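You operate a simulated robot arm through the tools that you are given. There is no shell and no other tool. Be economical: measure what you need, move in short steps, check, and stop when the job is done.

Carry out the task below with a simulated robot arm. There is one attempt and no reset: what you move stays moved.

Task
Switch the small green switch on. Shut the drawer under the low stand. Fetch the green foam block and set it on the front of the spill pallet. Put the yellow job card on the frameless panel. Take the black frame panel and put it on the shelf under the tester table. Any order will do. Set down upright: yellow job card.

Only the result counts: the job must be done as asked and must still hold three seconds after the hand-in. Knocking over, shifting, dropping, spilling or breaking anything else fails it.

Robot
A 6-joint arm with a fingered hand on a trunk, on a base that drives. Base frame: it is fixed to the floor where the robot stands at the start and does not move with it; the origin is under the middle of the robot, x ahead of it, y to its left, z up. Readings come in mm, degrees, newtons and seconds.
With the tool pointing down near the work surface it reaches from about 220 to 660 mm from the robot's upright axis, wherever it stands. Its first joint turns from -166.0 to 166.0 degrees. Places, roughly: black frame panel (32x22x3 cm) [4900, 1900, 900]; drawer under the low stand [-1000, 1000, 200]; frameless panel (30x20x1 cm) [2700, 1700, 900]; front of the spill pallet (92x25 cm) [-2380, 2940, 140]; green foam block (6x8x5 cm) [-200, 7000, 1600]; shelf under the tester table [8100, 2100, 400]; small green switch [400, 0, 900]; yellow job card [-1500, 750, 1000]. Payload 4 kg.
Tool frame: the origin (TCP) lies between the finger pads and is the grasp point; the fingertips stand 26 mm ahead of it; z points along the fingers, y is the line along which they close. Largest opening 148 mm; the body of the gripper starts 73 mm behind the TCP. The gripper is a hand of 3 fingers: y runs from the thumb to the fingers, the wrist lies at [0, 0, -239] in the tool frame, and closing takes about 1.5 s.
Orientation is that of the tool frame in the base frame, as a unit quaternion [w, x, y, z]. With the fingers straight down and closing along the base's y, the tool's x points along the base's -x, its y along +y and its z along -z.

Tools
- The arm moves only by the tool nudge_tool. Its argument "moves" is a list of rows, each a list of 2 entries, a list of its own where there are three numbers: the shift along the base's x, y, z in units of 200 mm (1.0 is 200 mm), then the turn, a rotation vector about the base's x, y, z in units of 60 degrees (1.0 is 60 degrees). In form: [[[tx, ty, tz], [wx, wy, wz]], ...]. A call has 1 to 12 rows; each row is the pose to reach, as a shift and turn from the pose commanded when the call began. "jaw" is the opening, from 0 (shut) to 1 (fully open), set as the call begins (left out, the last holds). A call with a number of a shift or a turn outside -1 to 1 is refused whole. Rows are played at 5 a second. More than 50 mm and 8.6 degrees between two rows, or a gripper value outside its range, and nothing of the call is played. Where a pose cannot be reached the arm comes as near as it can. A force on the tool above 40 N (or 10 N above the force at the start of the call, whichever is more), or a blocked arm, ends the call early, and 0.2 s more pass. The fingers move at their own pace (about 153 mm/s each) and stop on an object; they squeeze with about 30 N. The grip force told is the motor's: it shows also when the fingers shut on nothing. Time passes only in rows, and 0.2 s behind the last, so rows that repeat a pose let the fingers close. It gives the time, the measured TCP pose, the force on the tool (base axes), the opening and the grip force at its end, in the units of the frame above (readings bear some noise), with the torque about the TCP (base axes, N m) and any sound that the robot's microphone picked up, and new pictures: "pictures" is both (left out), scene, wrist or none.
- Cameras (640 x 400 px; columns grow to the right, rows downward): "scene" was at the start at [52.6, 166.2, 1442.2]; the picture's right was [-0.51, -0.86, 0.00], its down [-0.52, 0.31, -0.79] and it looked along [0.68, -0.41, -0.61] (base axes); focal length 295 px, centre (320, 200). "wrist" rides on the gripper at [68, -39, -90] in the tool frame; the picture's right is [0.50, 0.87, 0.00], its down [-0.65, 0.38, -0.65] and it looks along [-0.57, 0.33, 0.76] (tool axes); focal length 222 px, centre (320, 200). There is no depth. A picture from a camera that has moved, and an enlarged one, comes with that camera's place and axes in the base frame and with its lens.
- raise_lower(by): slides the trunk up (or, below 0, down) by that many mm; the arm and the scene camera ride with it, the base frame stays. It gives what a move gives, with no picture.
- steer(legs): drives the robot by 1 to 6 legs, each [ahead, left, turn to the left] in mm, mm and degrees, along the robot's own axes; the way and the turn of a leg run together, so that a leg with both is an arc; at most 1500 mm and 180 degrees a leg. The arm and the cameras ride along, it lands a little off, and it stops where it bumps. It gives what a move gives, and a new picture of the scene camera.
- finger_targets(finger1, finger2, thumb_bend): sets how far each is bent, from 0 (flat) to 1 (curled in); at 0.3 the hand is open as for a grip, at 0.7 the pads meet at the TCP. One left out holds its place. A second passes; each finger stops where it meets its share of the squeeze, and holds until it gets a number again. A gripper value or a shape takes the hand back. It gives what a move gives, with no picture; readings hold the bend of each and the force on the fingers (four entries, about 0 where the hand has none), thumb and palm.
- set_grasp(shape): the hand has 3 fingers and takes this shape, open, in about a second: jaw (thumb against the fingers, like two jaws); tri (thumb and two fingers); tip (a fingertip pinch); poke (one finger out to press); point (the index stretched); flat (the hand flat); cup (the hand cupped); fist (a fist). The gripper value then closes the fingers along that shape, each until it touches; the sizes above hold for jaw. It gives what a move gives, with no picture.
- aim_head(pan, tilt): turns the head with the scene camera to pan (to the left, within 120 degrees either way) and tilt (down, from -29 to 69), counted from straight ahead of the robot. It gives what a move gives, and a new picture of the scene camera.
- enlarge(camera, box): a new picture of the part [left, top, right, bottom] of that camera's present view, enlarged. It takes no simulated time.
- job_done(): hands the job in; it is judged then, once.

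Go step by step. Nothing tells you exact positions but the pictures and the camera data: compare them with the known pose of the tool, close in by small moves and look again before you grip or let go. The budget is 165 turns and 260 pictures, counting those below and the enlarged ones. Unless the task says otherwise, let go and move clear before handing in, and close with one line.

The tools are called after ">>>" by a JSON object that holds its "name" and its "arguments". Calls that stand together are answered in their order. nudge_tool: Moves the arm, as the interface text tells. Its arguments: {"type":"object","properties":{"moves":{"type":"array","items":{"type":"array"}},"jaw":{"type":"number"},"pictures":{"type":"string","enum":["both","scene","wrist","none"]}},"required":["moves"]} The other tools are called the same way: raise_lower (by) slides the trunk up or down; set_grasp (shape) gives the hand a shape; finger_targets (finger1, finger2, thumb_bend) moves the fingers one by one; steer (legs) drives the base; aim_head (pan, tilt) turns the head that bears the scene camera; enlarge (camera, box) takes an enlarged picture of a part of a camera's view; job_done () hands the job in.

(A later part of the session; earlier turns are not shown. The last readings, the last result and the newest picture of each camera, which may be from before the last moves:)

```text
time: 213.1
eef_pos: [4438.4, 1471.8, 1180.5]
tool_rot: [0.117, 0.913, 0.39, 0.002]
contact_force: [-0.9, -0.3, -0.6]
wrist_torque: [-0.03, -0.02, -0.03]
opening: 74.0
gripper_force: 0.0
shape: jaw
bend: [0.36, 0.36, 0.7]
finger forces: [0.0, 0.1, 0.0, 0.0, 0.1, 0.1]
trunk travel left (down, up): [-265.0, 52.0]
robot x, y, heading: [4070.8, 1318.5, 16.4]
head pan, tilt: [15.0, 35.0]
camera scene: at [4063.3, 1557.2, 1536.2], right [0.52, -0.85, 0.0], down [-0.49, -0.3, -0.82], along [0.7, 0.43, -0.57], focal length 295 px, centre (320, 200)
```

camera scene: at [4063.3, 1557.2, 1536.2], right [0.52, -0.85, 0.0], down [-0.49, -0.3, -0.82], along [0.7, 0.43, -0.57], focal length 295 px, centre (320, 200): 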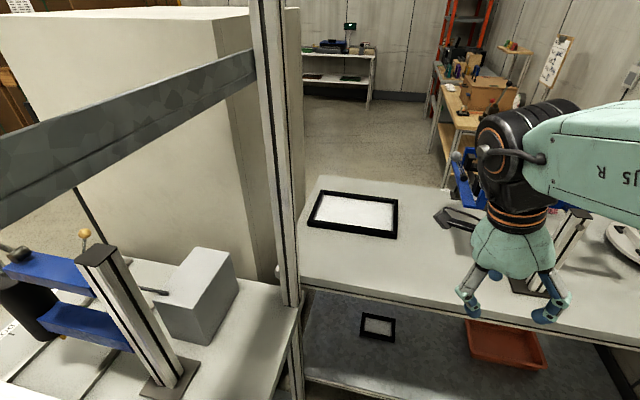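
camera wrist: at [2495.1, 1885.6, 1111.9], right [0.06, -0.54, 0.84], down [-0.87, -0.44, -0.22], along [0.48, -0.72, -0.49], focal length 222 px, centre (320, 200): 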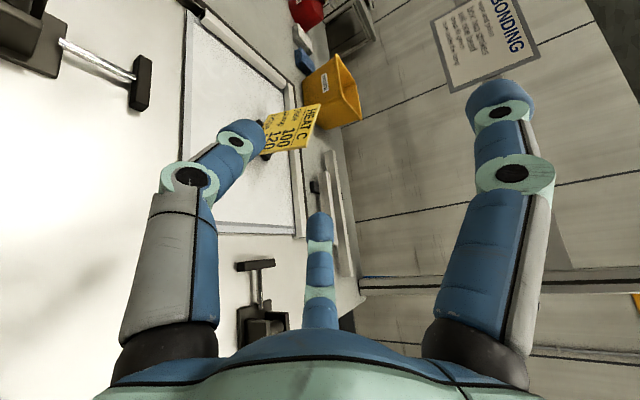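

The panel (frame 32×22) is centred near (4917, 1925) on a bench whose near edge is ~20 cm in front of it. I plan to drag it to overhang the edge, then grip it tray-like; first I move closer.

>>> {"name": "steer", "arguments": {"legs": [[0, 0, 2], [370, 120, 0]]}}

>>> {"name": "raise_lower", "arguments": {"by": -150}}

>>> {"name": "aim_head", "arguments": {"pan": 10, "tilt": 45}}

```text
time: 216.0
eef_pos: [4762.1, 1711.2, 1179.5]
tool_rot: [0.118, 0.908, 0.401, 0.004]
contact_force: [0.8, 0.6, 0.5]
wrist_torque: [-0.03, 0.0, 0.01]
opening: 74.1
gripper_force: 0.1
shape: jaw
bend: [0.36, 0.36, 0.7]
finger forces: [0.0, 0.1, 0.0, 0.1, 0.1, 0.0]
trunk travel left (down, up): [-265.0, 52.0]
robot x, y, heading: [4401.3, 1546.1, 17.9]
head pan, tilt: [15.0, 35.0]
camera scene: at [4384.3, 1787.6, 1536.0], right [0.54, -0.84, 0.0], down [-0.48, -0.31, -0.82], along [0.69, 0.44, -0.57], focal length 295 px, centre (320, 200)
```

scene: 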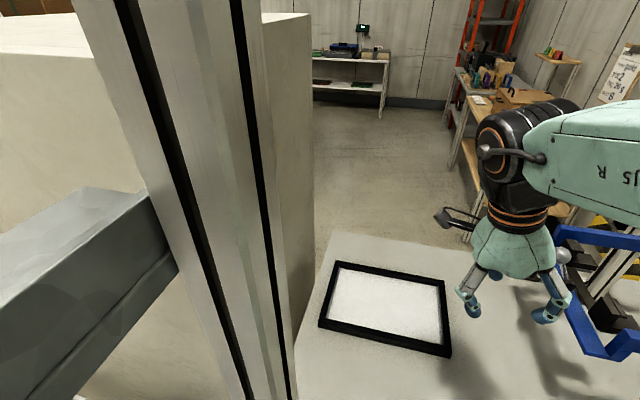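

```text
time: 217.7
eef_pos: [4759.6, 1702.2, 1033.0]
tool_rot: [0.114, 0.909, 0.4, 0.006]
contact_force: [0.5, -0.1, 0.2]
wrist_torque: [-0.01, 0.01, -0.01]
opening: 73.9
gripper_force: 0.1
shape: jaw
bend: [0.36, 0.36, 0.7]
finger forces: [0.0, 0.0, 0.0, 0.1, 0.0, 0.1]
trunk travel left (down, up): [-115.0, 202.0]
robot x, y, heading: [4397.3, 1551.0, 18.1]
head pan, tilt: [15.0, 35.0]
```

```text
time: 218.4
eef_pos: [4759.4, 1705.0, 1032.3]
tool_rot: [0.115, 0.909, 0.401, 0.007]
contact_force: [-0.6, 0.9, 0.9]
wrist_torque: [0.02, 0.03, 0.0]
opening: 74.1
gripper_force: 0.0
shape: jaw
bend: [0.36, 0.36, 0.7]
finger forces: [0.1, 0.1, 0.0, 0.0, 0.0, 0.0]
trunk travel left (down, up): [-115.0, 202.0]
robot x, y, heading: [4398.4, 1550.5, 17.8]
head pan, tilt: [10.0, 45.0]
camera scene: at [4399.4, 1773.9, 1379.6], right [0.44, -0.9, 0.0], down [-0.58, -0.28, -0.77], along [0.69, 0.34, -0.64], focal length 295 px, centre (320, 200)
```

scene: 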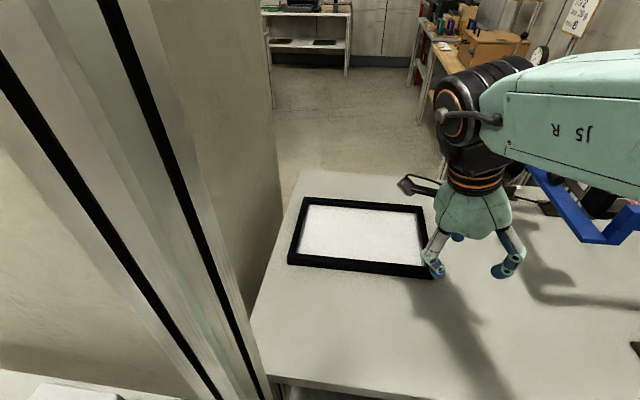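

I level the hand, close the fingers as a poker, and move over the recess near the panel's right bar to first shift it clear of the rack post.

>>> {"name": "nudge_tool", "arguments": {"moves": [[[0.15, 0.09, 0], [0.033, 0.017, 0]], [[0.3, 0.18, 0], [0.065, 0.034, 0]], [[0.45, 0.275, -0.1], [0.098, 0.05, 0]], [[0.6, 0.365, -0.2], [0.13, 0.067, 0]], [[0.75, 0.455, -0.3], [0.163, 0.084, 0]], [[0.905, 0.55, -0.4], [0.195, 0.101, 0]], [[0.905, 0.55, -0.51], [0.195, 0.101, 0]]], "jaw": 0}}

```text
time: 220.1
eef_pos: [4905.4, 1830.9, 934.0]
tool_rot: [0.098, 0.91, 0.403, 0.031]
contact_force: [-0.2, -0.9, 0.3]
wrist_torque: [0.0, 0.02, 0.0]
opening: 0.0
gripper_force: 30.4
shape: jaw
bend: [0.7, 0.7, 0.7]
finger forces: [0.0, 0.0, 0.1, 0.0, 0.0, 0.0]
out of reach, approached as far as the arm can: row 1, 2, 3, 4, 5, 6, 7
trunk travel left (down, up): [-115.0, 202.0]
robot x, y, heading: [4397.6, 1544.7, 17.9]
head pan, tilt: [10.0, 45.0]
camera scene: at [4399.0, 1773.4, 1379.0], right [0.44, -0.9, 0.0], down [-0.58, -0.28, -0.76], along [0.68, 0.34, -0.65], focal length 295 px, centre (320, 200)
camera wrist: at [4911.7, 1921.2, 1014.3], right [0.97, -0.2, 0.16], down [-0.25, -0.63, 0.73], along [-0.04, -0.75, -0.66], focal length 222 px, centre (320, 200)
```

scene: 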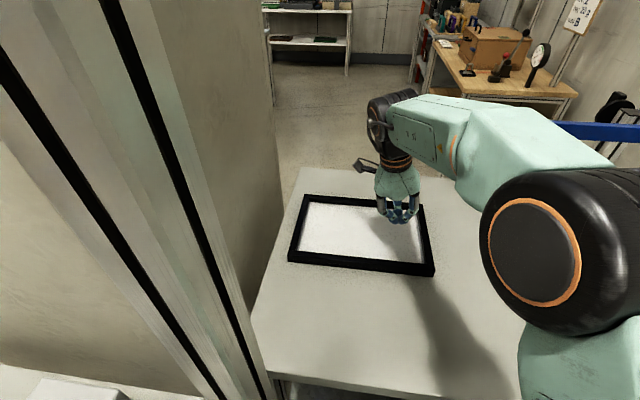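
wrist: 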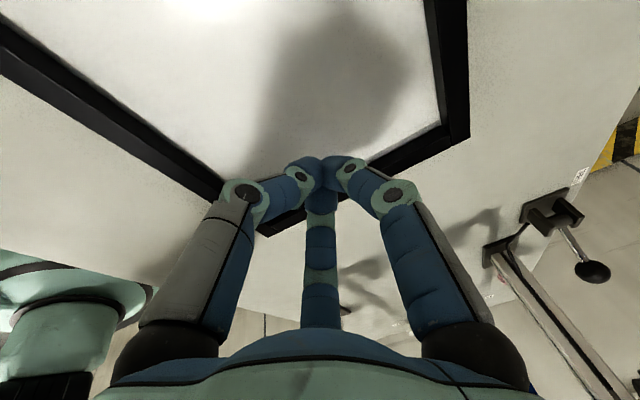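

The tilt persists because of a joint limit, so I turn the hand 60° about the vertical and then level it.

>>> {"name": "nudge_tool", "arguments": {"moves": [[[0, 0, 0.05], [0, 0, 0.13]], [[0, 0, 0.05], [0, 0, 0.26]], [[0, 0, 0.05], [0, 0, 0.39]], [[0, 0, 0.05], [0, 0, 0.52]], [[0, 0, 0.05], [0, 0, 0.65]], [[0, 0, 0.05], [0, 0, 0.78]], [[0, 0, 0.05], [0, 0, 0.9]], [[0, 0, 0.05], [0, 0, 1]]], "pictures": "none"}}

>>> {"name": "nudge_tool", "arguments": {"moves": [[[0.08, -0.02, 0], [0.08, 0.045, 0]], [[0.17, -0.04, 0], [0.165, 0.09, 0]]]}}

```text
time: 221.8
eef_pos: [4885.6, 1844.9, 935.5]
tool_rot: [0.109, 0.587, 0.799, 0.071]
contact_force: [-0.4, 0.3, -1.3]
wrist_torque: [-0.02, -0.02, -0.01]
opening: 0.0
gripper_force: 30.1
shape: jaw
bend: [0.7, 0.7, 0.7]
finger forces: [0.0, 0.0, 0.0, 0.0, 0.0, 0.1]
out of reach, approached as far as the arm can: row 3, 4, 5, 6, 7, 8
trunk travel left (down, up): [-115.0, 202.0]
robot x, y, heading: [4400.8, 1550.3, 18.3]
head pan, tilt: [10.0, 45.0]
```

```text
time: 222.4
eef_pos: [4887.5, 1845.8, 933.6]
tool_rot: [0.109, 0.587, 0.799, 0.073]
contact_force: [1.2, -0.5, 0.7]
wrist_torque: [0.01, -0.01, 0.02]
opening: 0.2
gripper_force: 29.8
shape: jaw
bend: [0.7, 0.7, 0.7]
finger forces: [0.0, 0.0, 0.2, 0.0, 0.0, 0.0]
out of reach, approached as far as the arm can: row 1, 2
trunk travel left (down, up): [-115.0, 202.0]
robot x, y, heading: [4400.6, 1546.1, 18.0]
head pan, tilt: [10.0, 45.0]
camera scene: at [4398.8, 1773.5, 1378.9], right [0.44, -0.9, 0.0], down [-0.58, -0.28, -0.76], along [0.68, 0.34, -0.65], focal length 295 px, centre (320, 200)
camera wrist: at [4809.0, 1899.8, 1006.6], right [0.66, 0.74, 0.17], down [0.37, -0.5, 0.78], along [0.66, -0.45, -0.6], focal length 222 px, centre (320, 200)
```

scene: 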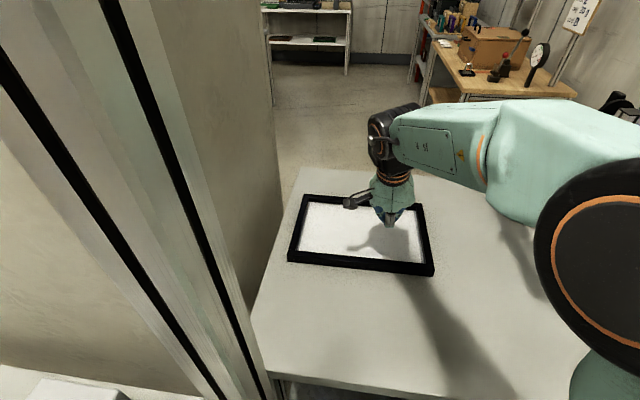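
wrist: 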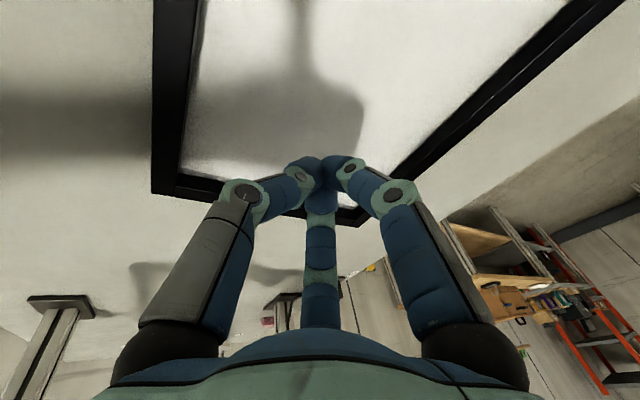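

A wrist joint is still at its limit, so I go back through a forward-pitched pose, unroll there, and then pitch down again.

>>> {"name": "nudge_tool", "arguments": {"moves": [[[-0.05, 0, 0.1], [0.04, -0.118, 0]], [[-0.1, 0, 0.2], [0.08, -0.237, 0]], [[-0.1, 0, 0.3], [0.119, -0.355, 0]], [[-0.1, 0, 0.4], [0.159, -0.474, 0]], [[-0.1, 0, 0.5], [0.199, -0.592, 0]], [[-0.1, 0, 0.6], [0.238, -0.711, 0]]], "pictures": "none"}}

>>> {"name": "nudge_tool", "arguments": {"moves": [[[0, 0, 0], [0, 0, 0]]], "pictures": "scene"}}

```text
time: 223.8
eef_pos: [4869.5, 1843.3, 1051.5]
tool_rot: [0.32, 0.53, 0.689, 0.376]
contact_force: [-0.4, 0.5, 1.2]
wrist_torque: [-0.01, -0.05, 0.02]
opening: 0.1
gripper_force: 30.4
shape: jaw
bend: [0.7, 0.7, 0.7]
finger forces: [0.1, 0.0, 0.1, 0.0, 0.0, 0.1]
trunk travel left (down, up): [-115.0, 202.0]
robot x, y, heading: [4396.2, 1550.2, 17.7]
head pan, tilt: [10.0, 45.0]
```

```text
time: 224.2
eef_pos: [4869.1, 1843.6, 1051.3]
tool_rot: [0.32, 0.531, 0.688, 0.377]
contact_force: [-0.4, 0.0, -0.5]
wrist_torque: [-0.01, -0.02, 0.02]
opening: 0.1
gripper_force: 30.7
shape: jaw
bend: [0.7, 0.7, 0.7]
finger forces: [0.0, 0.0, 0.0, 0.0, 0.0, 0.1]
trunk travel left (down, up): [-115.0, 202.0]
robot x, y, heading: [4400.0, 1548.8, 17.8]
head pan, tilt: [10.0, 45.0]
camera scene: at [4398.6, 1773.4, 1378.8], right [0.44, -0.9, 0.0], down [-0.58, -0.28, -0.76], along [0.68, 0.34, -0.65], focal length 295 px, centre (320, 200)
```

scene: 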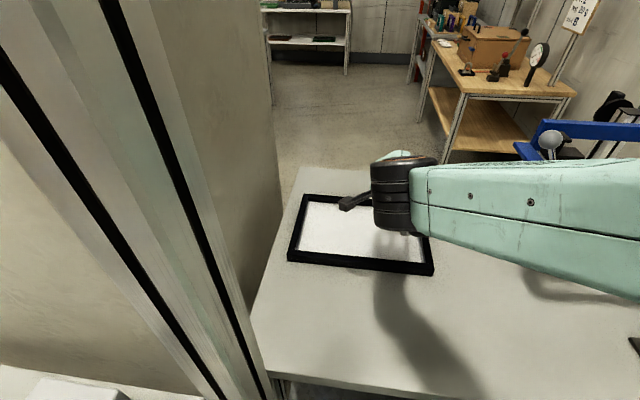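

Reachable again with about 30° pitch. A steep forward pitch (~65°) suffices for hooking the panel, so I go over the recess like that.

>>> {"name": "nudge_tool", "arguments": {"moves": [[[0.05, -0.03, -0.1], [-0.037, 0.111, 0]], [[0.1, -0.06, -0.25], [-0.074, 0.221, 0]], [[0.17, -0.09, -0.4], [-0.111, 0.332, 0]], [[0.23, -0.12, -0.55], [-0.148, 0.442, 0]], [[0.305, -0.155, -0.7], [-0.185, 0.553, 0]]]}}

```text
time: 225.4
eef_pos: [4931.4, 1813.3, 915.1]
tool_rot: [0.158, 0.582, 0.785, 0.143]
contact_force: [-0.2, -1.1, -0.5]
wrist_torque: [0.03, -0.02, -0.01]
opening: 0.5
gripper_force: 30.0
shape: jaw
bend: [0.7, 0.7, 0.7]
finger forces: [0.0, 0.0, 0.1, 0.1, 0.0, 0.0]
trunk travel left (down, up): [-115.0, 202.0]
robot x, y, heading: [4402.6, 1548.5, 17.9]
head pan, tilt: [10.0, 45.0]
camera scene: at [4398.7, 1773.3, 1378.8], right [0.44, -0.9, 0.0], down [-0.58, -0.28, -0.76], along [0.68, 0.34, -0.65], focal length 295 px, centre (320, 200)
camera wrist: at [4842.0, 1864.4, 977.4], right [0.62, 0.72, 0.31], down [0.24, -0.55, 0.8], along [0.75, -0.42, -0.51], focal length 222 px, centre (320, 200)
```

scene: 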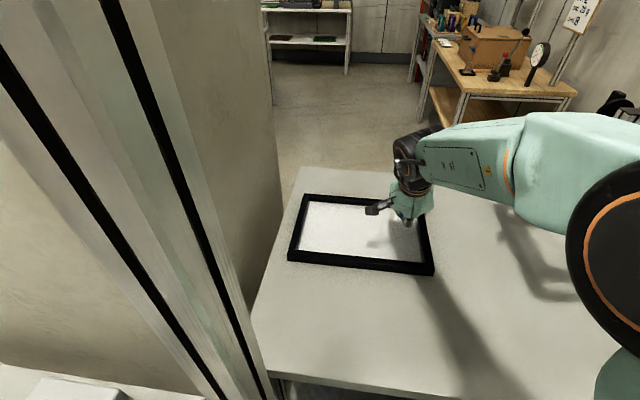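
wrist: 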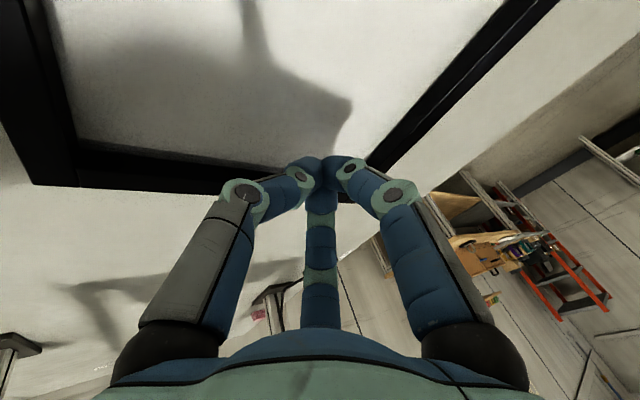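

>>> {"name": "nudge_tool", "arguments": {"moves": [[[0, 0, -0.1], [0, 0, 0]], [[0, 0, -0.2], [0, 0, 0]], [[0, 0, -0.26], [0, 0, 0]]], "pictures": "wrist"}}

```text
time: 226.1
eef_pos: [4932.8, 1814.8, 885.0]
tool_rot: [0.162, 0.582, 0.782, 0.151]
contact_force: [-2.8, -2.1, 15.3]
wrist_torque: [0.07, -0.06, 0.0]
opening: 0.1
gripper_force: 30.5
shape: jaw
bend: [0.7, 0.7, 0.69]
finger forces: [0.0, 0.1, 0.1, 0.0, 0.0, 0.1]
trunk travel left (down, up): [-115.0, 202.0]
robot x, y, heading: [4402.5, 1545.3, 18.0]
head pan, tilt: [10.0, 45.0]
stopped in row 3: the force on the tool passed its limit at 57 N (the readings are from after the stop); the commanded pose is now the measured one
camera wrist: at [4842.3, 1866.1, 944.8], right [0.61, 0.72, 0.33], down [0.22, -0.55, 0.8], along [0.76, -0.42, -0.5], focal length 222 px, centre (320, 200)
```

wrist: 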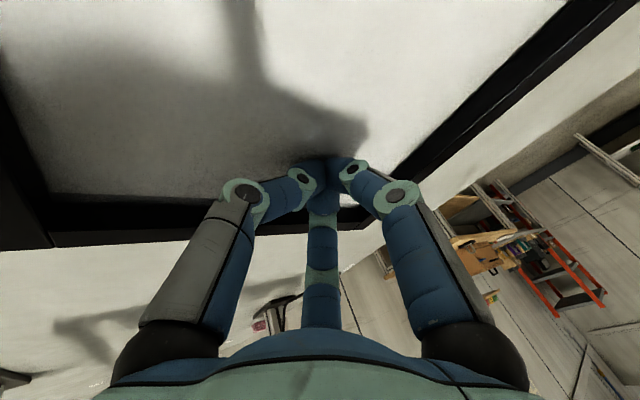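

The fingertips touched the white inlay at about z 858, with the frame standing above it. I rise 3 mm and push the right bar to the right.

>>> {"name": "nudge_tool", "arguments": {"moves": [[[0, 0, 0.015], [0, 0, 0]], [[0.03, -0.09, 0.01], [0, 0, 0]], [[0.06, -0.18, 0.01], [0, 0, 0]], [[0.09, -0.27, 0.01], [0, 0, 0]], [[0.12, -0.36, 0.01], [0, 0, 0]], [[0.15, -0.45, 0.01], [0, 0, 0]], [[0.18, -0.54, 0.01], [0, 0, 0]], [[0.207, -0.616, 0.01], [0, 0, 0]]]}}

```text
time: 227.8
eef_pos: [4962.9, 1717.4, 884.9]
tool_rot: [0.175, 0.581, 0.78, 0.152]
contact_force: [-5.2, 0.6, 14.1]
wrist_torque: [-0.02, -0.05, 0.02]
opening: 0.1
gripper_force: 30.4
shape: jaw
bend: [0.7, 0.7, 0.69]
finger forces: [0.1, 0.0, 0.0, 0.0, 0.0, 0.0]
out of reach, approached as far as the arm can: row 6, 7, 8
trunk travel left (down, up): [-115.0, 202.0]
robot x, y, heading: [4400.8, 1547.2, 17.7]
head pan, tilt: [10.0, 45.0]
stopped in row 8: the force on the tool passed its limit at 43 N (the readings are from after the stop); the commanded pose is now the measured one
camera scene: at [4397.3, 1772.9, 1377.6], right [0.43, -0.9, 0.0], down [-0.59, -0.28, -0.75], along [0.68, 0.33, -0.66], focal length 295 px, centre (320, 200)
camera wrist: at [4872.9, 1768.3, 941.6], right [0.61, 0.72, 0.33], down [0.2, -0.54, 0.81], along [0.77, -0.43, -0.48], focal length 222 px, centre (320, 200)
```

scene: 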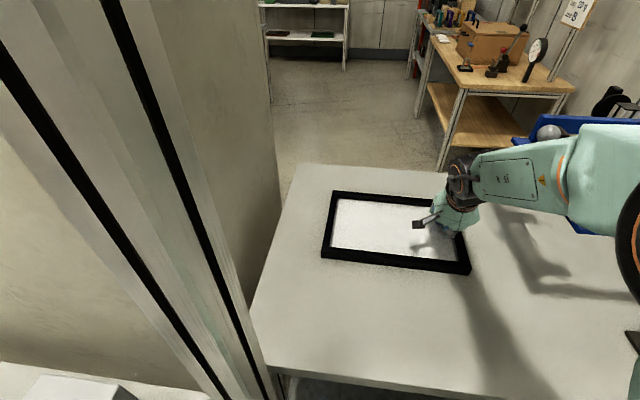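
wrist: 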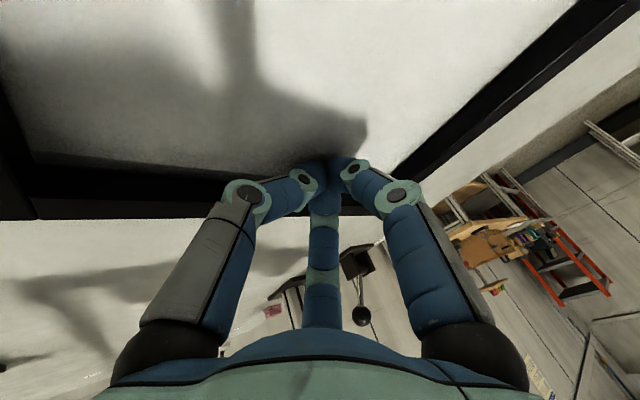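

The panel moved right ~80 mm, staying square. Now I place the fingertips behind the near bar's middle, just above the inlay.

>>> {"name": "nudge_tool", "arguments": {"moves": [[[0, 0, 0.05], [0, 0, 0]], [[-0.12, 0.15, 0.05], [0, 0, 0]], [[-0.26, 0.33, 0.05], [0, 0, 0]], [[-0.417, 0.52, 0.05], [0, 0, 0]], [[-0.417, 0.52, 0.03], [0, 0, 0]]]}}

>>> {"name": "enlarge", "arguments": {"camera": "scene", "box": [300, 150, 500, 290]}}

```text
time: 229.0
eef_pos: [4881.0, 1823.0, 890.0]
tool_rot: [0.176, 0.581, 0.78, 0.151]
contact_force: [0.2, -0.2, 0.1]
wrist_torque: [0.0, -0.02, -0.03]
opening: 0.2
gripper_force: 30.0
shape: jaw
bend: [0.7, 0.7, 0.7]
finger forces: [0.0, 0.0, 0.1, 0.0, 0.0, 0.1]
trunk travel left (down, up): [-115.0, 202.0]
robot x, y, heading: [4401.4, 1546.2, 18.1]
head pan, tilt: [10.0, 45.0]
camera scene: at [4397.5, 1772.7, 1377.7], right [0.44, -0.9, 0.0], down [-0.59, -0.28, -0.75], along [0.68, 0.33, -0.66], focal length 295 px, centre (320, 200)
camera wrist: at [4789.8, 1874.6, 947.9], right [0.61, 0.72, 0.33], down [0.2, -0.55, 0.81], along [0.77, -0.43, -0.48], focal length 222 px, centre (320, 200)
```

scene: 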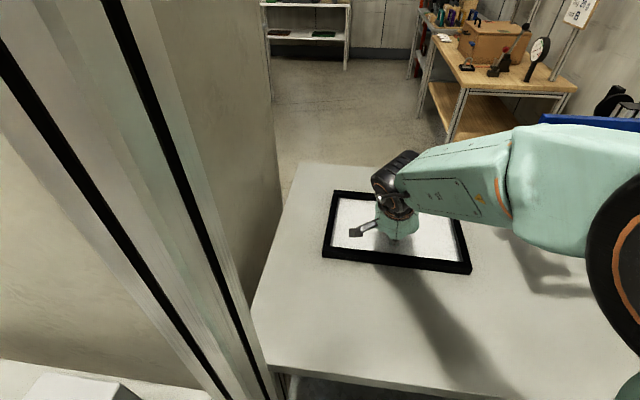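
wrist: 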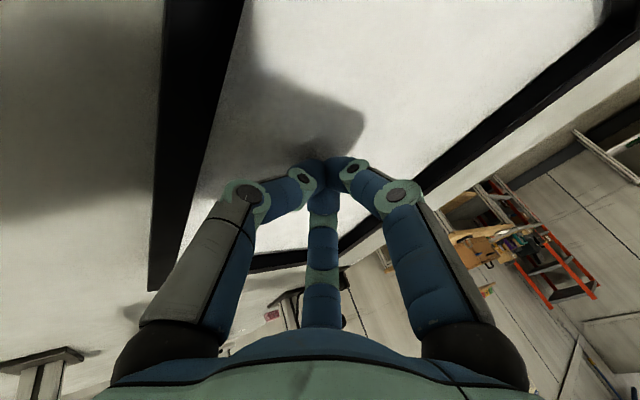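

```text
2.86 times, centred on (400, 220) of scene
camera zoom: at [4397.5, 1772.7, 1377.7], right [0.44, -0.9, 0.0], down [-0.59, -0.28, -0.75], along [0.68, 0.33, -0.66], focal length 842 px, centre (91, 143)
```

zoom: 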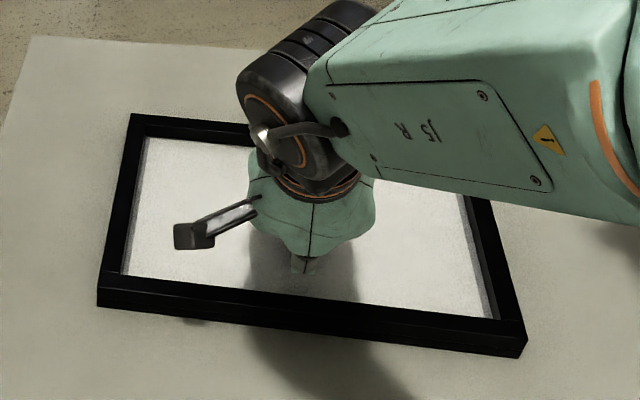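

>>> {"name": "nudge_tool", "arguments": {"moves": [[[-0.05, -0.016, -0.015], [0, 0, 0]]], "pictures": "none"}}

>>> {"name": "steer", "arguments": {"legs": [[-120, 0, 0]]}}

```text
time: 229.4
eef_pos: [4871.5, 1817.8, 886.6]
tool_rot: [0.175, 0.582, 0.78, 0.15]
contact_force: [0.5, 0.6, 0.4]
wrist_torque: [-0.04, 0.01, -0.02]
opening: 0.1
gripper_force: 29.7
shape: jaw
bend: [0.7, 0.7, 0.7]
finger forces: [0.1, 0.0, 0.0, 0.1, 0.0, 0.0]
trunk travel left (down, up): [-115.0, 202.0]
robot x, y, heading: [4398.4, 1546.9, 18.0]
head pan, tilt: [10.0, 45.0]
```

```text
time: 230.7
eef_pos: [4759.9, 1782.6, 884.8]
tool_rot: [0.174, 0.582, 0.78, 0.149]
contact_force: [-0.3, 0.0, 3.5]
wrist_torque: [-0.01, 0.04, -0.04]
opening: 0.1
gripper_force: 30.4
shape: jaw
bend: [0.7, 0.7, 0.7]
finger forces: [0.0, 0.1, 0.1, 0.1, 3.9, 0.0]
trunk travel left (down, up): [-115.0, 202.0]
robot x, y, heading: [4284.1, 1511.2, 17.9]
head pan, tilt: [10.0, 45.0]
camera scene: at [4285.1, 1735.4, 1371.6], right [0.42, -0.91, 0.0], down [-0.64, -0.3, -0.7], along [0.64, 0.3, -0.71], focal length 295 px, centre (320, 200)
```

scene: 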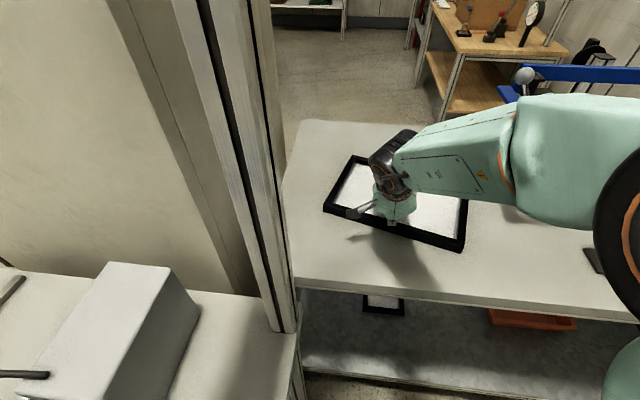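

The panel was pulled but yawed ~14° clockwise. I shift the fingers 70 mm left along the bar and continue pulling to straighten it.

>>> {"name": "nudge_tool", "arguments": {"moves": [[[0.12, 0.04, 0.02], [0, 0, 0]], [[0.1, 0.15, 0.02], [0, 0, 0]], [[0.06, 0.26, 0.02], [0, 0, 0]], [[0.02, 0.37, 0.02], [0, 0, 0]], [[0.02, 0.37, 0.005], [0, 0, 0]]], "pictures": "none"}}

>>> {"name": "steer", "arguments": {"legs": [[-90, 0, 0]]}}

```text
time: 231.8
eef_pos: [4764.3, 1855.4, 886.7]
tool_rot: [0.174, 0.582, 0.78, 0.148]
contact_force: [-0.4, 0.0, 1.2]
wrist_torque: [-0.01, -0.03, 0.03]
opening: 0.0
gripper_force: 30.2
shape: jaw
bend: [0.7, 0.7, 0.7]
finger forces: [0.1, 0.0, 0.0, 0.0, 0.0, 0.0]
trunk travel left (down, up): [-115.0, 202.0]
robot x, y, heading: [4285.9, 1513.7, 17.7]
head pan, tilt: [10.0, 45.0]
```

```text
time: 232.9
eef_pos: [4679.2, 1829.3, 887.4]
tool_rot: [0.174, 0.581, 0.781, 0.15]
contact_force: [-1.7, 3.0, 11.2]
wrist_torque: [0.01, 0.15, -0.04]
opening: 0.1
gripper_force: 30.1
shape: jaw
bend: [0.7, 0.7, 0.7]
finger forces: [0.0, 0.0, 0.0, 0.1, 9.8, 0.0]
trunk travel left (down, up): [-115.0, 202.0]
robot x, y, heading: [4203.0, 1484.8, 17.9]
head pan, tilt: [10.0, 45.0]
camera scene: at [4200.8, 1707.7, 1371.7], right [0.42, -0.91, 0.0], down [-0.64, -0.3, -0.7], along [0.64, 0.3, -0.71], focal length 295 px, centre (320, 200)
```

scene: 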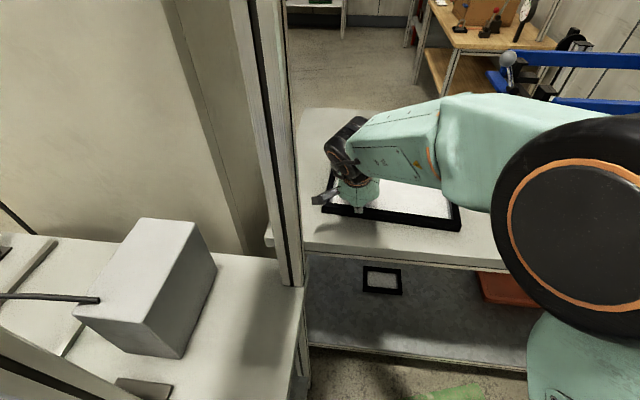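

>>> {"name": "steer", "arguments": {"legs": [[-55, 0, 0]]}}

>>> {"name": "nudge_tool", "arguments": {"moves": [[[0.05, 0.02, 0.01], [0, 0, 0]], [[0.1, 0.03, 0.03], [0, 0, 0]]]}}

```text
time: 233.9
eef_pos: [4625.5, 1811.2, 885.6]
tool_rot: [0.173, 0.581, 0.782, 0.149]
contact_force: [-1.6, 2.8, 9.5]
wrist_torque: [0.01, 0.11, -0.06]
opening: 0.0
gripper_force: 30.3
shape: jaw
bend: [0.7, 0.7, 0.7]
finger forces: [0.1, 0.1, 0.0, 0.1, 9.5, 0.0]
trunk travel left (down, up): [-115.0, 202.0]
robot x, y, heading: [4153.4, 1463.3, 18.1]
head pan, tilt: [10.0, 45.0]
camera scene: at [4148.0, 1690.3, 1371.6], right [0.42, -0.91, 0.0], down [-0.65, -0.3, -0.7], along [0.64, 0.3, -0.71], focal length 295 px, centre (320, 200)
```

scene: 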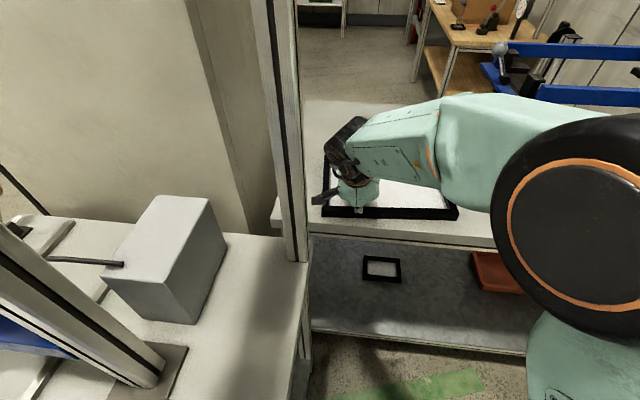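

```text
time: 234.5
eef_pos: [4644.5, 1819.2, 890.5]
tool_rot: [0.173, 0.581, 0.782, 0.149]
contact_force: [0.1, 0.0, 0.1]
wrist_torque: [-0.02, 0.0, 0.02]
opening: 0.0
gripper_force: 30.1
shape: jaw
bend: [0.7, 0.7, 0.7]
finger forces: [0.2, 0.1, 0.0, 0.0, 0.1, 0.0]
trunk travel left (down, up): [-115.0, 202.0]
robot x, y, heading: [4153.9, 1466.4, 17.7]
head pan, tilt: [10.0, 45.0]
camera scene: at [4148.7, 1690.4, 1371.7], right [0.42, -0.91, 0.0], down [-0.64, -0.3, -0.7], along [0.64, 0.3, -0.71], focal length 295 px, centre (320, 200)
camera wrist: at [4555.2, 1870.8, 949.4], right [0.61, 0.72, 0.33], down [0.21, -0.54, 0.81], along [0.77, -0.43, -0.48], focal length 222 px, centre (320, 200)
```

scene: 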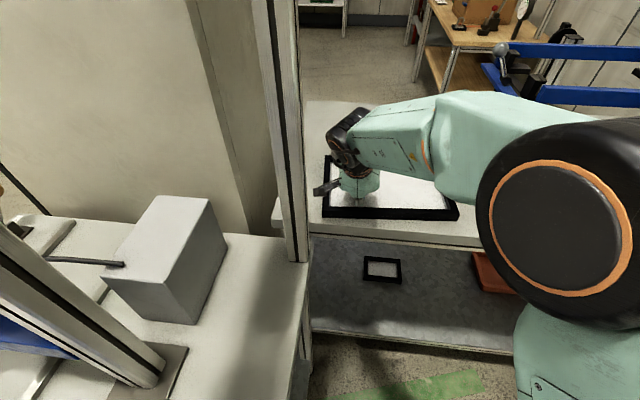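
wrist: 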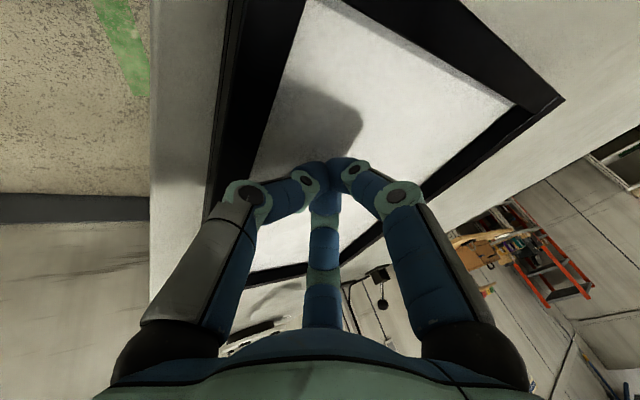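

Nearly square now, 4 cm from overhanging. I move the contact to the bar's centre, keep the tips off the inlay, and pull further.

>>> {"name": "nudge_tool", "arguments": {"moves": [[[0.05, -0.13, 0], [0, 0, 0]], [[0.09, -0.27, 0], [0, 0, 0]], [[0.135, -0.403, 0], [0, 0, 0]], [[0.085, -0.42, 0], [0, 0, 0]]], "pictures": "none"}}

>>> {"name": "steer", "arguments": {"legs": [[-85, 0, 0]]}}

```text
time: 235.5
eef_pos: [4663.9, 1735.4, 889.6]
tool_rot: [0.173, 0.581, 0.782, 0.149]
contact_force: [0.1, 0.2, -0.1]
wrist_torque: [-0.02, 0.0, 0.0]
opening: 0.0
gripper_force: 30.0
shape: jaw
bend: [0.7, 0.7, 0.7]
finger forces: [0.1, 0.0, 0.0, 0.0, 0.1, 0.0]
trunk travel left (down, up): [-115.0, 202.0]
robot x, y, heading: [4148.6, 1467.6, 18.0]
head pan, tilt: [10.0, 45.0]
```

```text
time: 236.6
eef_pos: [4582.1, 1708.0, 889.3]
tool_rot: [0.173, 0.581, 0.781, 0.148]
contact_force: [-0.3, 0.7, 1.5]
wrist_torque: [0.01, -0.01, 0.01]
opening: 0.3
gripper_force: 29.8
shape: jaw
bend: [0.7, 0.7, 0.7]
finger forces: [0.0, 0.1, 0.1, 0.0, 0.0, 0.0]
trunk travel left (down, up): [-115.0, 202.0]
robot x, y, heading: [4068.0, 1441.7, 18.0]
head pan, tilt: [10.0, 45.0]
camera scene: at [4066.5, 1663.5, 1371.5], right [0.42, -0.91, 0.0], down [-0.65, -0.3, -0.7], along [0.64, 0.3, -0.71], focal length 295 px, centre (320, 200)
```

scene: 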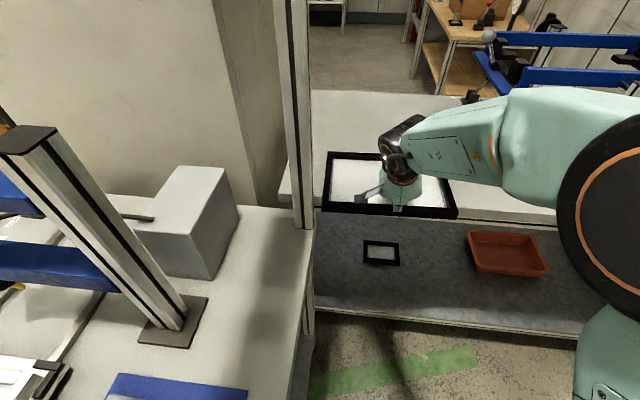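

Overhang is about 30 mm with almost no downward force. I pull 45 mm more, then lift off.

>>> {"name": "steer", "arguments": {"legs": [[-45, 0, 0]]}}

>>> {"name": "nudge_tool", "arguments": {"moves": [[[0.03, 0.01, 0.05], [0, 0, 0]], [[0.03, 0.01, 0.2], [0, 0, 0]], [[0.03, 0.01, 0.4], [0, 0, 0]], [[0.03, 0.01, 0.6], [0, 0, 0]]]}}

>>> {"name": "enlarge", "arguments": {"camera": "scene", "box": [290, 120, 500, 260]}}

```text
time: 237.5
eef_pos: [4538.6, 1693.1, 888.6]
tool_rot: [0.172, 0.581, 0.782, 0.148]
contact_force: [1.0, -1.2, 1.3]
wrist_torque: [0.02, -0.02, -0.02]
opening: 0.0
gripper_force: 30.1
shape: jaw
bend: [0.7, 0.7, 0.7]
finger forces: [0.0, 0.0, 0.0, 0.1, 0.1, 0.0]
trunk travel left (down, up): [-115.0, 202.0]
robot x, y, heading: [4029.8, 1421.2, 17.8]
head pan, tilt: [10.0, 45.0]
camera scene: at [4023.0, 1649.0, 1371.9], right [0.42, -0.91, 0.0], down [-0.64, -0.3, -0.71], along [0.64, 0.3, -0.71], focal length 295 px, centre (320, 200)
```

scene: 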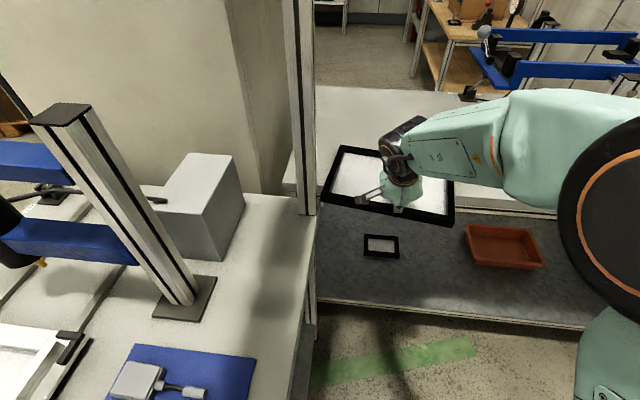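

```text
time: 238.5
eef_pos: [4542.0, 1693.2, 1008.1]
tool_rot: [0.172, 0.581, 0.782, 0.148]
contact_force: [-0.3, -0.4, 0.1]
wrist_torque: [0.0, 0.01, -0.07]
opening: 0.0
gripper_force: 30.0
shape: jaw
bend: [0.7, 0.7, 0.7]
finger forces: [0.1, 0.1, 0.0, 0.1, 0.0, 0.1]
trunk travel left (down, up): [-115.0, 202.0]
robot x, y, heading: [4027.5, 1426.1, 17.9]
head pan, tilt: [10.0, 45.0]
camera scene: at [4023.2, 1649.2, 1372.0], right [0.42, -0.91, 0.0], down [-0.64, -0.3, -0.71], along [0.64, 0.3, -0.71], focal length 295 px, centre (320, 200)
camera wrist: at [4450.1, 1745.1, 1066.9], right [0.61, 0.72, 0.32], down [0.21, -0.54, 0.81], along [0.76, -0.43, -0.48], focal length 222 px, centre (320, 200)
```

scene: 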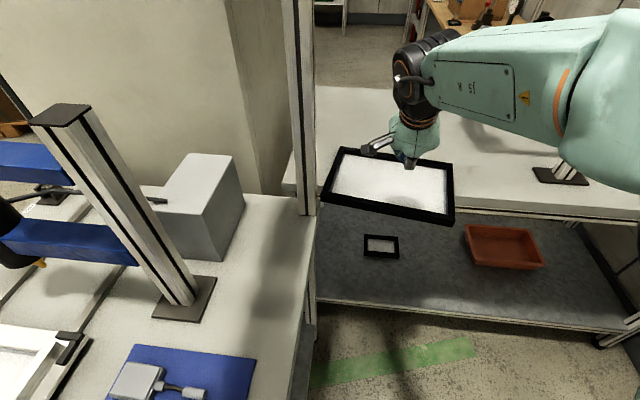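
wrist: 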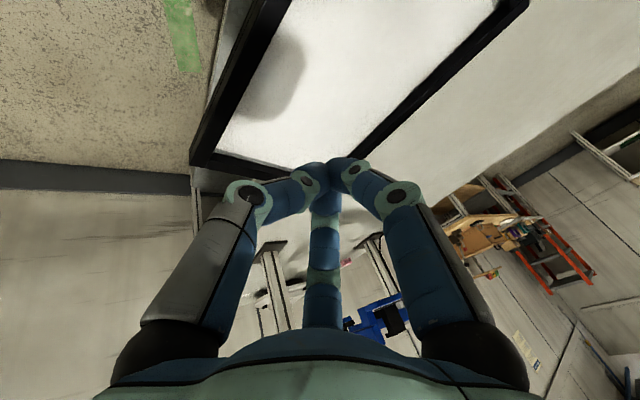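

```text
2.86 times, centred on (395, 190) of scene
camera zoom: at [4023.2, 1649.2, 1372.0], right [0.42, -0.91, 0.0], down [-0.64, -0.3, -0.71], along [0.64, 0.3, -0.71], focal length 842 px, centre (106, 229)
```

zoom: 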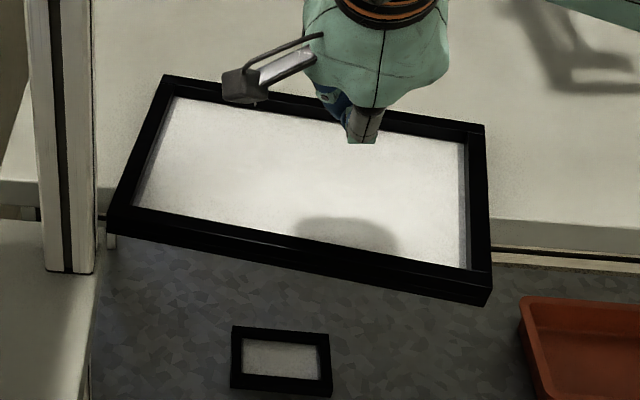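

The panel overhangs ~70 mm at the middle, yawed ~8°. I back the hand off, pitch it nearly level, and prepare a grip with the thumb below and two fingers above.

>>> {"name": "nudge_tool", "arguments": {"moves": [[[-0.12, 0, 0], [0.009, -0.123, 0]], [[-0.25, 0, 0], [0.017, -0.245, 0]], [[-0.4, 0, 0], [0.026, -0.368, 0]], [[-0.55, -0.01, 0], [0.035, -0.49, 0]], [[-0.68, -0.01, 0], [0.043, -0.613, 0]], [[-0.78, -0.01, 0], [0.052, -0.736, 0]], [[-0.85, -0.01, 0], [0.06, -0.858, 0]], [[-0.9, -0.01, 0], [0.069, -0.981, 0]]], "jaw": 1, "pictures": "none"}}

>>> {"name": "finger_targets", "arguments": {"finger1": 0.35, "finger2": 0.35, "thumb_bend": 0.45}}

>>> {"name": "nudge_tool", "arguments": {"moves": [[[0, 0, -0.15], [0, 0, 0.055]], [[0.02, 0, -0.35], [0, 0, 0.11]], [[0.04, 0.01, -0.5], [0, 0, 0.11]]]}}

```text
time: 240.3
eef_pos: [4364.9, 1694.3, 1007.9]
tool_rot: [0.514, 0.442, 0.589, 0.441]
contact_force: [-0.4, -0.5, 0.2]
wrist_torque: [0.02, -0.01, 0.02]
opening: 147.9
gripper_force: 0.1
shape: jaw
bend: [0.3, 0.3, 0.3]
finger forces: [0.0, 0.0, 0.0, 0.0, 0.0, 0.1]
trunk travel left (down, up): [-115.0, 202.0]
robot x, y, heading: [4022.0, 1424.1, 17.7]
head pan, tilt: [10.0, 45.0]
```

```text
time: 241.3
eef_pos: [4366.8, 1693.2, 1007.6]
tool_rot: [0.514, 0.441, 0.59, 0.439]
contact_force: [0.9, -0.4, 0.6]
wrist_torque: [0.0, -0.03, 0.02]
opening: 96.2
gripper_force: 0.0
shape: fingers
bend: [0.35, 0.35, 0.45]
finger forces: [0.1, 0.0, 0.1, 0.0, 0.1, 0.0]
trunk travel left (down, up): [-115.0, 202.0]
robot x, y, heading: [4023.5, 1426.1, 17.7]
head pan, tilt: [10.0, 45.0]
```

```text
time: 242.1
eef_pos: [4374.4, 1697.9, 907.9]
tool_rot: [0.488, 0.407, 0.614, 0.469]
contact_force: [0.7, 0.0, -0.5]
wrist_torque: [0.02, -0.05, 0.03]
opening: 95.9
gripper_force: 0.1
shape: fingers
bend: [0.35, 0.35, 0.45]
finger forces: [0.0, 0.1, 0.1, 0.0, 0.1, 0.0]
trunk travel left (down, up): [-115.0, 202.0]
robot x, y, heading: [4027.9, 1422.8, 18.0]
head pan, tilt: [10.0, 45.0]
camera scene: at [4025.0, 1650.1, 1372.3], right [0.42, -0.91, 0.0], down [-0.64, -0.29, -0.71], along [0.64, 0.3, -0.7], focal length 295 px, centre (320, 200)
camera wrist: at [4271.4, 1737.7, 863.8], right [-0.06, 0.68, 0.73], down [-0.5, -0.66, 0.57], along [0.86, -0.33, 0.38], focal length 222 px, centre (320, 200)
```

scene: 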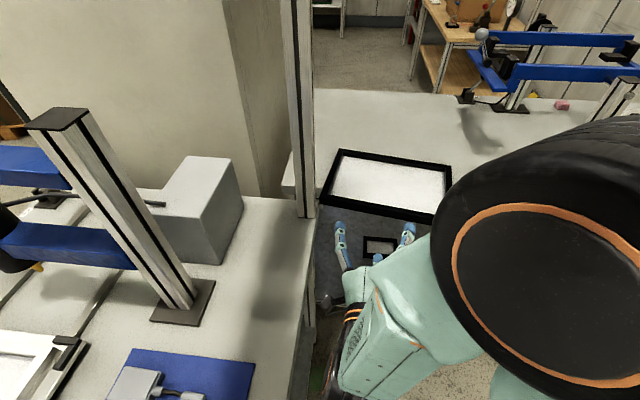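
wrist: 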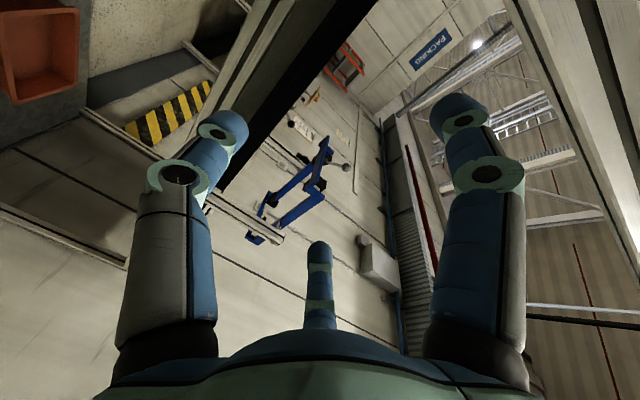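

>>> {"name": "nudge_tool", "arguments": {"moves": [[[0, 0, -0.1], [0.07, 0.013, 0]], [[0.05, 0.01, -0.2], [0.143, 0.026, 0]], [[0.15, 0.03, -0.25], [0.215, 0.04, 0]], [[0.25, 0.05, -0.25], [0.215, 0.04, 0]], [[0.36, 0.07, -0.25], [0.215, 0.04, 0]]]}}

>>> {"name": "enlarge", "arguments": {"camera": "scene", "box": [290, 120, 500, 260]}}

```text
time: 243.3
eef_pos: [4443.6, 1709.8, 858.0]
tool_rot: [0.427, 0.468, 0.567, 0.526]
contact_force: [0.1, 0.5, -0.7]
wrist_torque: [-0.03, 0.02, -0.02]
opening: 95.6
gripper_force: 0.0
shape: fingers
bend: [0.35, 0.35, 0.45]
finger forces: [0.0, 0.0, 0.0, 0.0, 0.1, 0.0]
trunk travel left (down, up): [-115.0, 202.0]
robot x, y, heading: [4024.7, 1423.7, 17.8]
head pan, tilt: [10.0, 45.0]
camera scene: at [4025.1, 1650.1, 1372.3], right [0.42, -0.91, 0.0], down [-0.64, -0.29, -0.71], along [0.64, 0.3, -0.7], focal length 295 px, centre (320, 200)
camera wrist: at [4340.0, 1758.2, 828.0], right [-0.03, 0.5, 0.87], down [-0.48, -0.77, 0.42], along [0.88, -0.4, 0.26], focal length 222 px, centre (320, 200)
```

scene: 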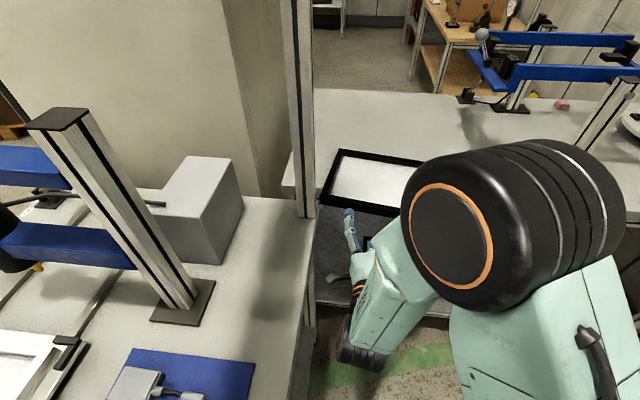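
wrist: 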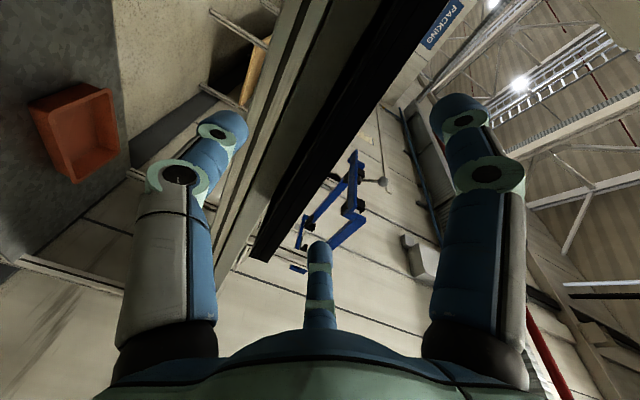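

```text
2.86 times, centred on (395, 190) of scene
camera zoom: at [4025.1, 1650.1, 1372.3], right [0.42, -0.91, 0.0], down [-0.64, -0.29, -0.71], along [0.64, 0.3, -0.7], focal length 842 px, centre (106, 229)
```

zoom: 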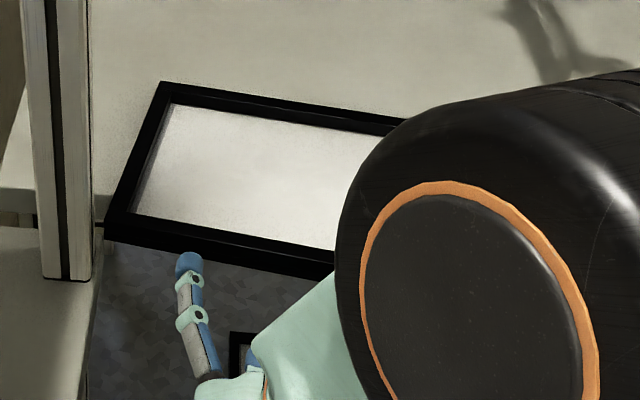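

>>> {"name": "enlarge", "arguments": {"camera": "wrist", "box": [200, 0, 480, 280]}}

```text
1.43 times, centred on (340, 140) of wrist
camera zoom: at [4340.0, 1758.2, 828.0], right [-0.03, 0.5, 0.87], down [-0.48, -0.77, 0.42], along [0.88, -0.4, 0.26], focal length 317 px, centre (291, 286)
```

zoom: 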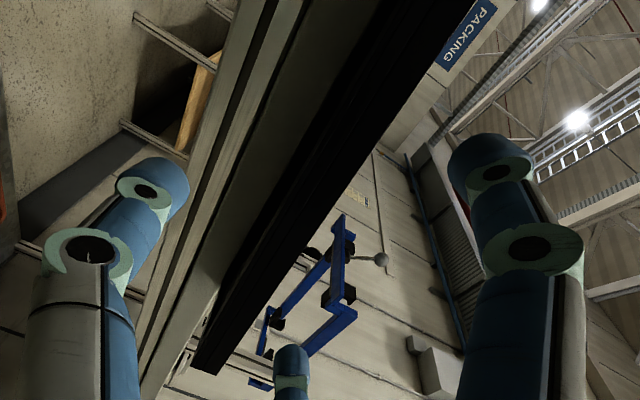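

From the wrist view, the frame spans about z 846–875 and overhangs ~75 mm, enough for the thumb beneath. I advance so the jaws straddle the near bar.

>>> {"name": "nudge_tool", "arguments": {"moves": [[[0.1, 0.005, 0.015], [0, 0, 0]], [[0.2, 0.01, 0.015], [0, 0, 0]], [[0.3, 0.016, 0.015], [0, 0, 0]], [[0.4, 0.021, 0.015], [0, 0, 0]], [[0.48, 0.026, 0.015], [0, 0, 0]]]}}

>>> {"name": "enlarge", "arguments": {"camera": "wrist", "box": [180, 0, 500, 280]}}

```text
time: 244.5
eef_pos: [4540.9, 1717.0, 861.9]
tool_rot: [0.427, 0.468, 0.567, 0.526]
contact_force: [0.2, 0.5, -0.7]
wrist_torque: [0.0, -0.03, -0.01]
opening: 95.7
gripper_force: 0.1
shape: fingers
bend: [0.35, 0.35, 0.45]
finger forces: [0.1, 0.0, 0.1, 0.0, 0.1, 0.0]
trunk travel left (down, up): [-115.0, 202.0]
robot x, y, heading: [4024.1, 1424.7, 17.8]
head pan, tilt: [10.0, 45.0]
camera scene: at [4025.2, 1650.2, 1372.4], right [0.42, -0.91, 0.0], down [-0.64, -0.29, -0.71], along [0.64, 0.3, -0.7], focal length 295 px, centre (320, 200)
camera wrist: at [4436.1, 1766.3, 831.4], right [-0.03, 0.5, 0.87], down [-0.48, -0.77, 0.43], along [0.88, -0.4, 0.26], focal length 222 px, centre (320, 200)
```

scene: 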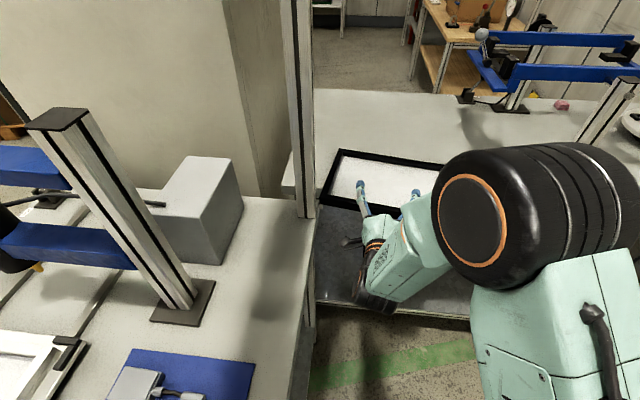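
wrist: 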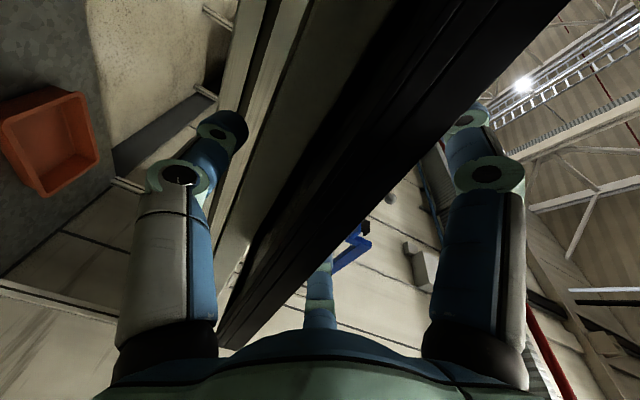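

```text
1.43 times, centred on (340, 140) of wrist
camera zoom: at [4436.1, 1766.3, 831.4], right [-0.03, 0.5, 0.87], down [-0.48, -0.77, 0.43], along [0.88, -0.4, 0.26], focal length 317 px, centre (291, 286)
```

zoom: 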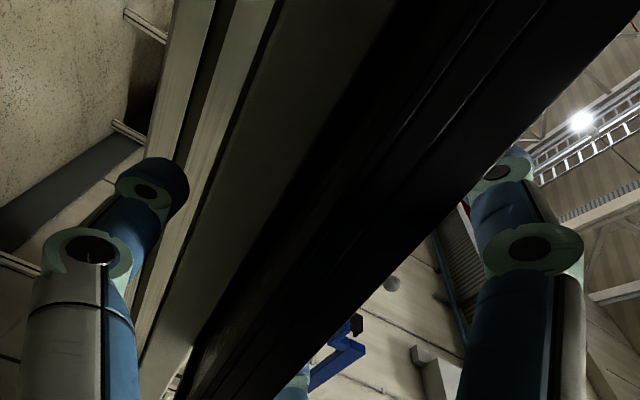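

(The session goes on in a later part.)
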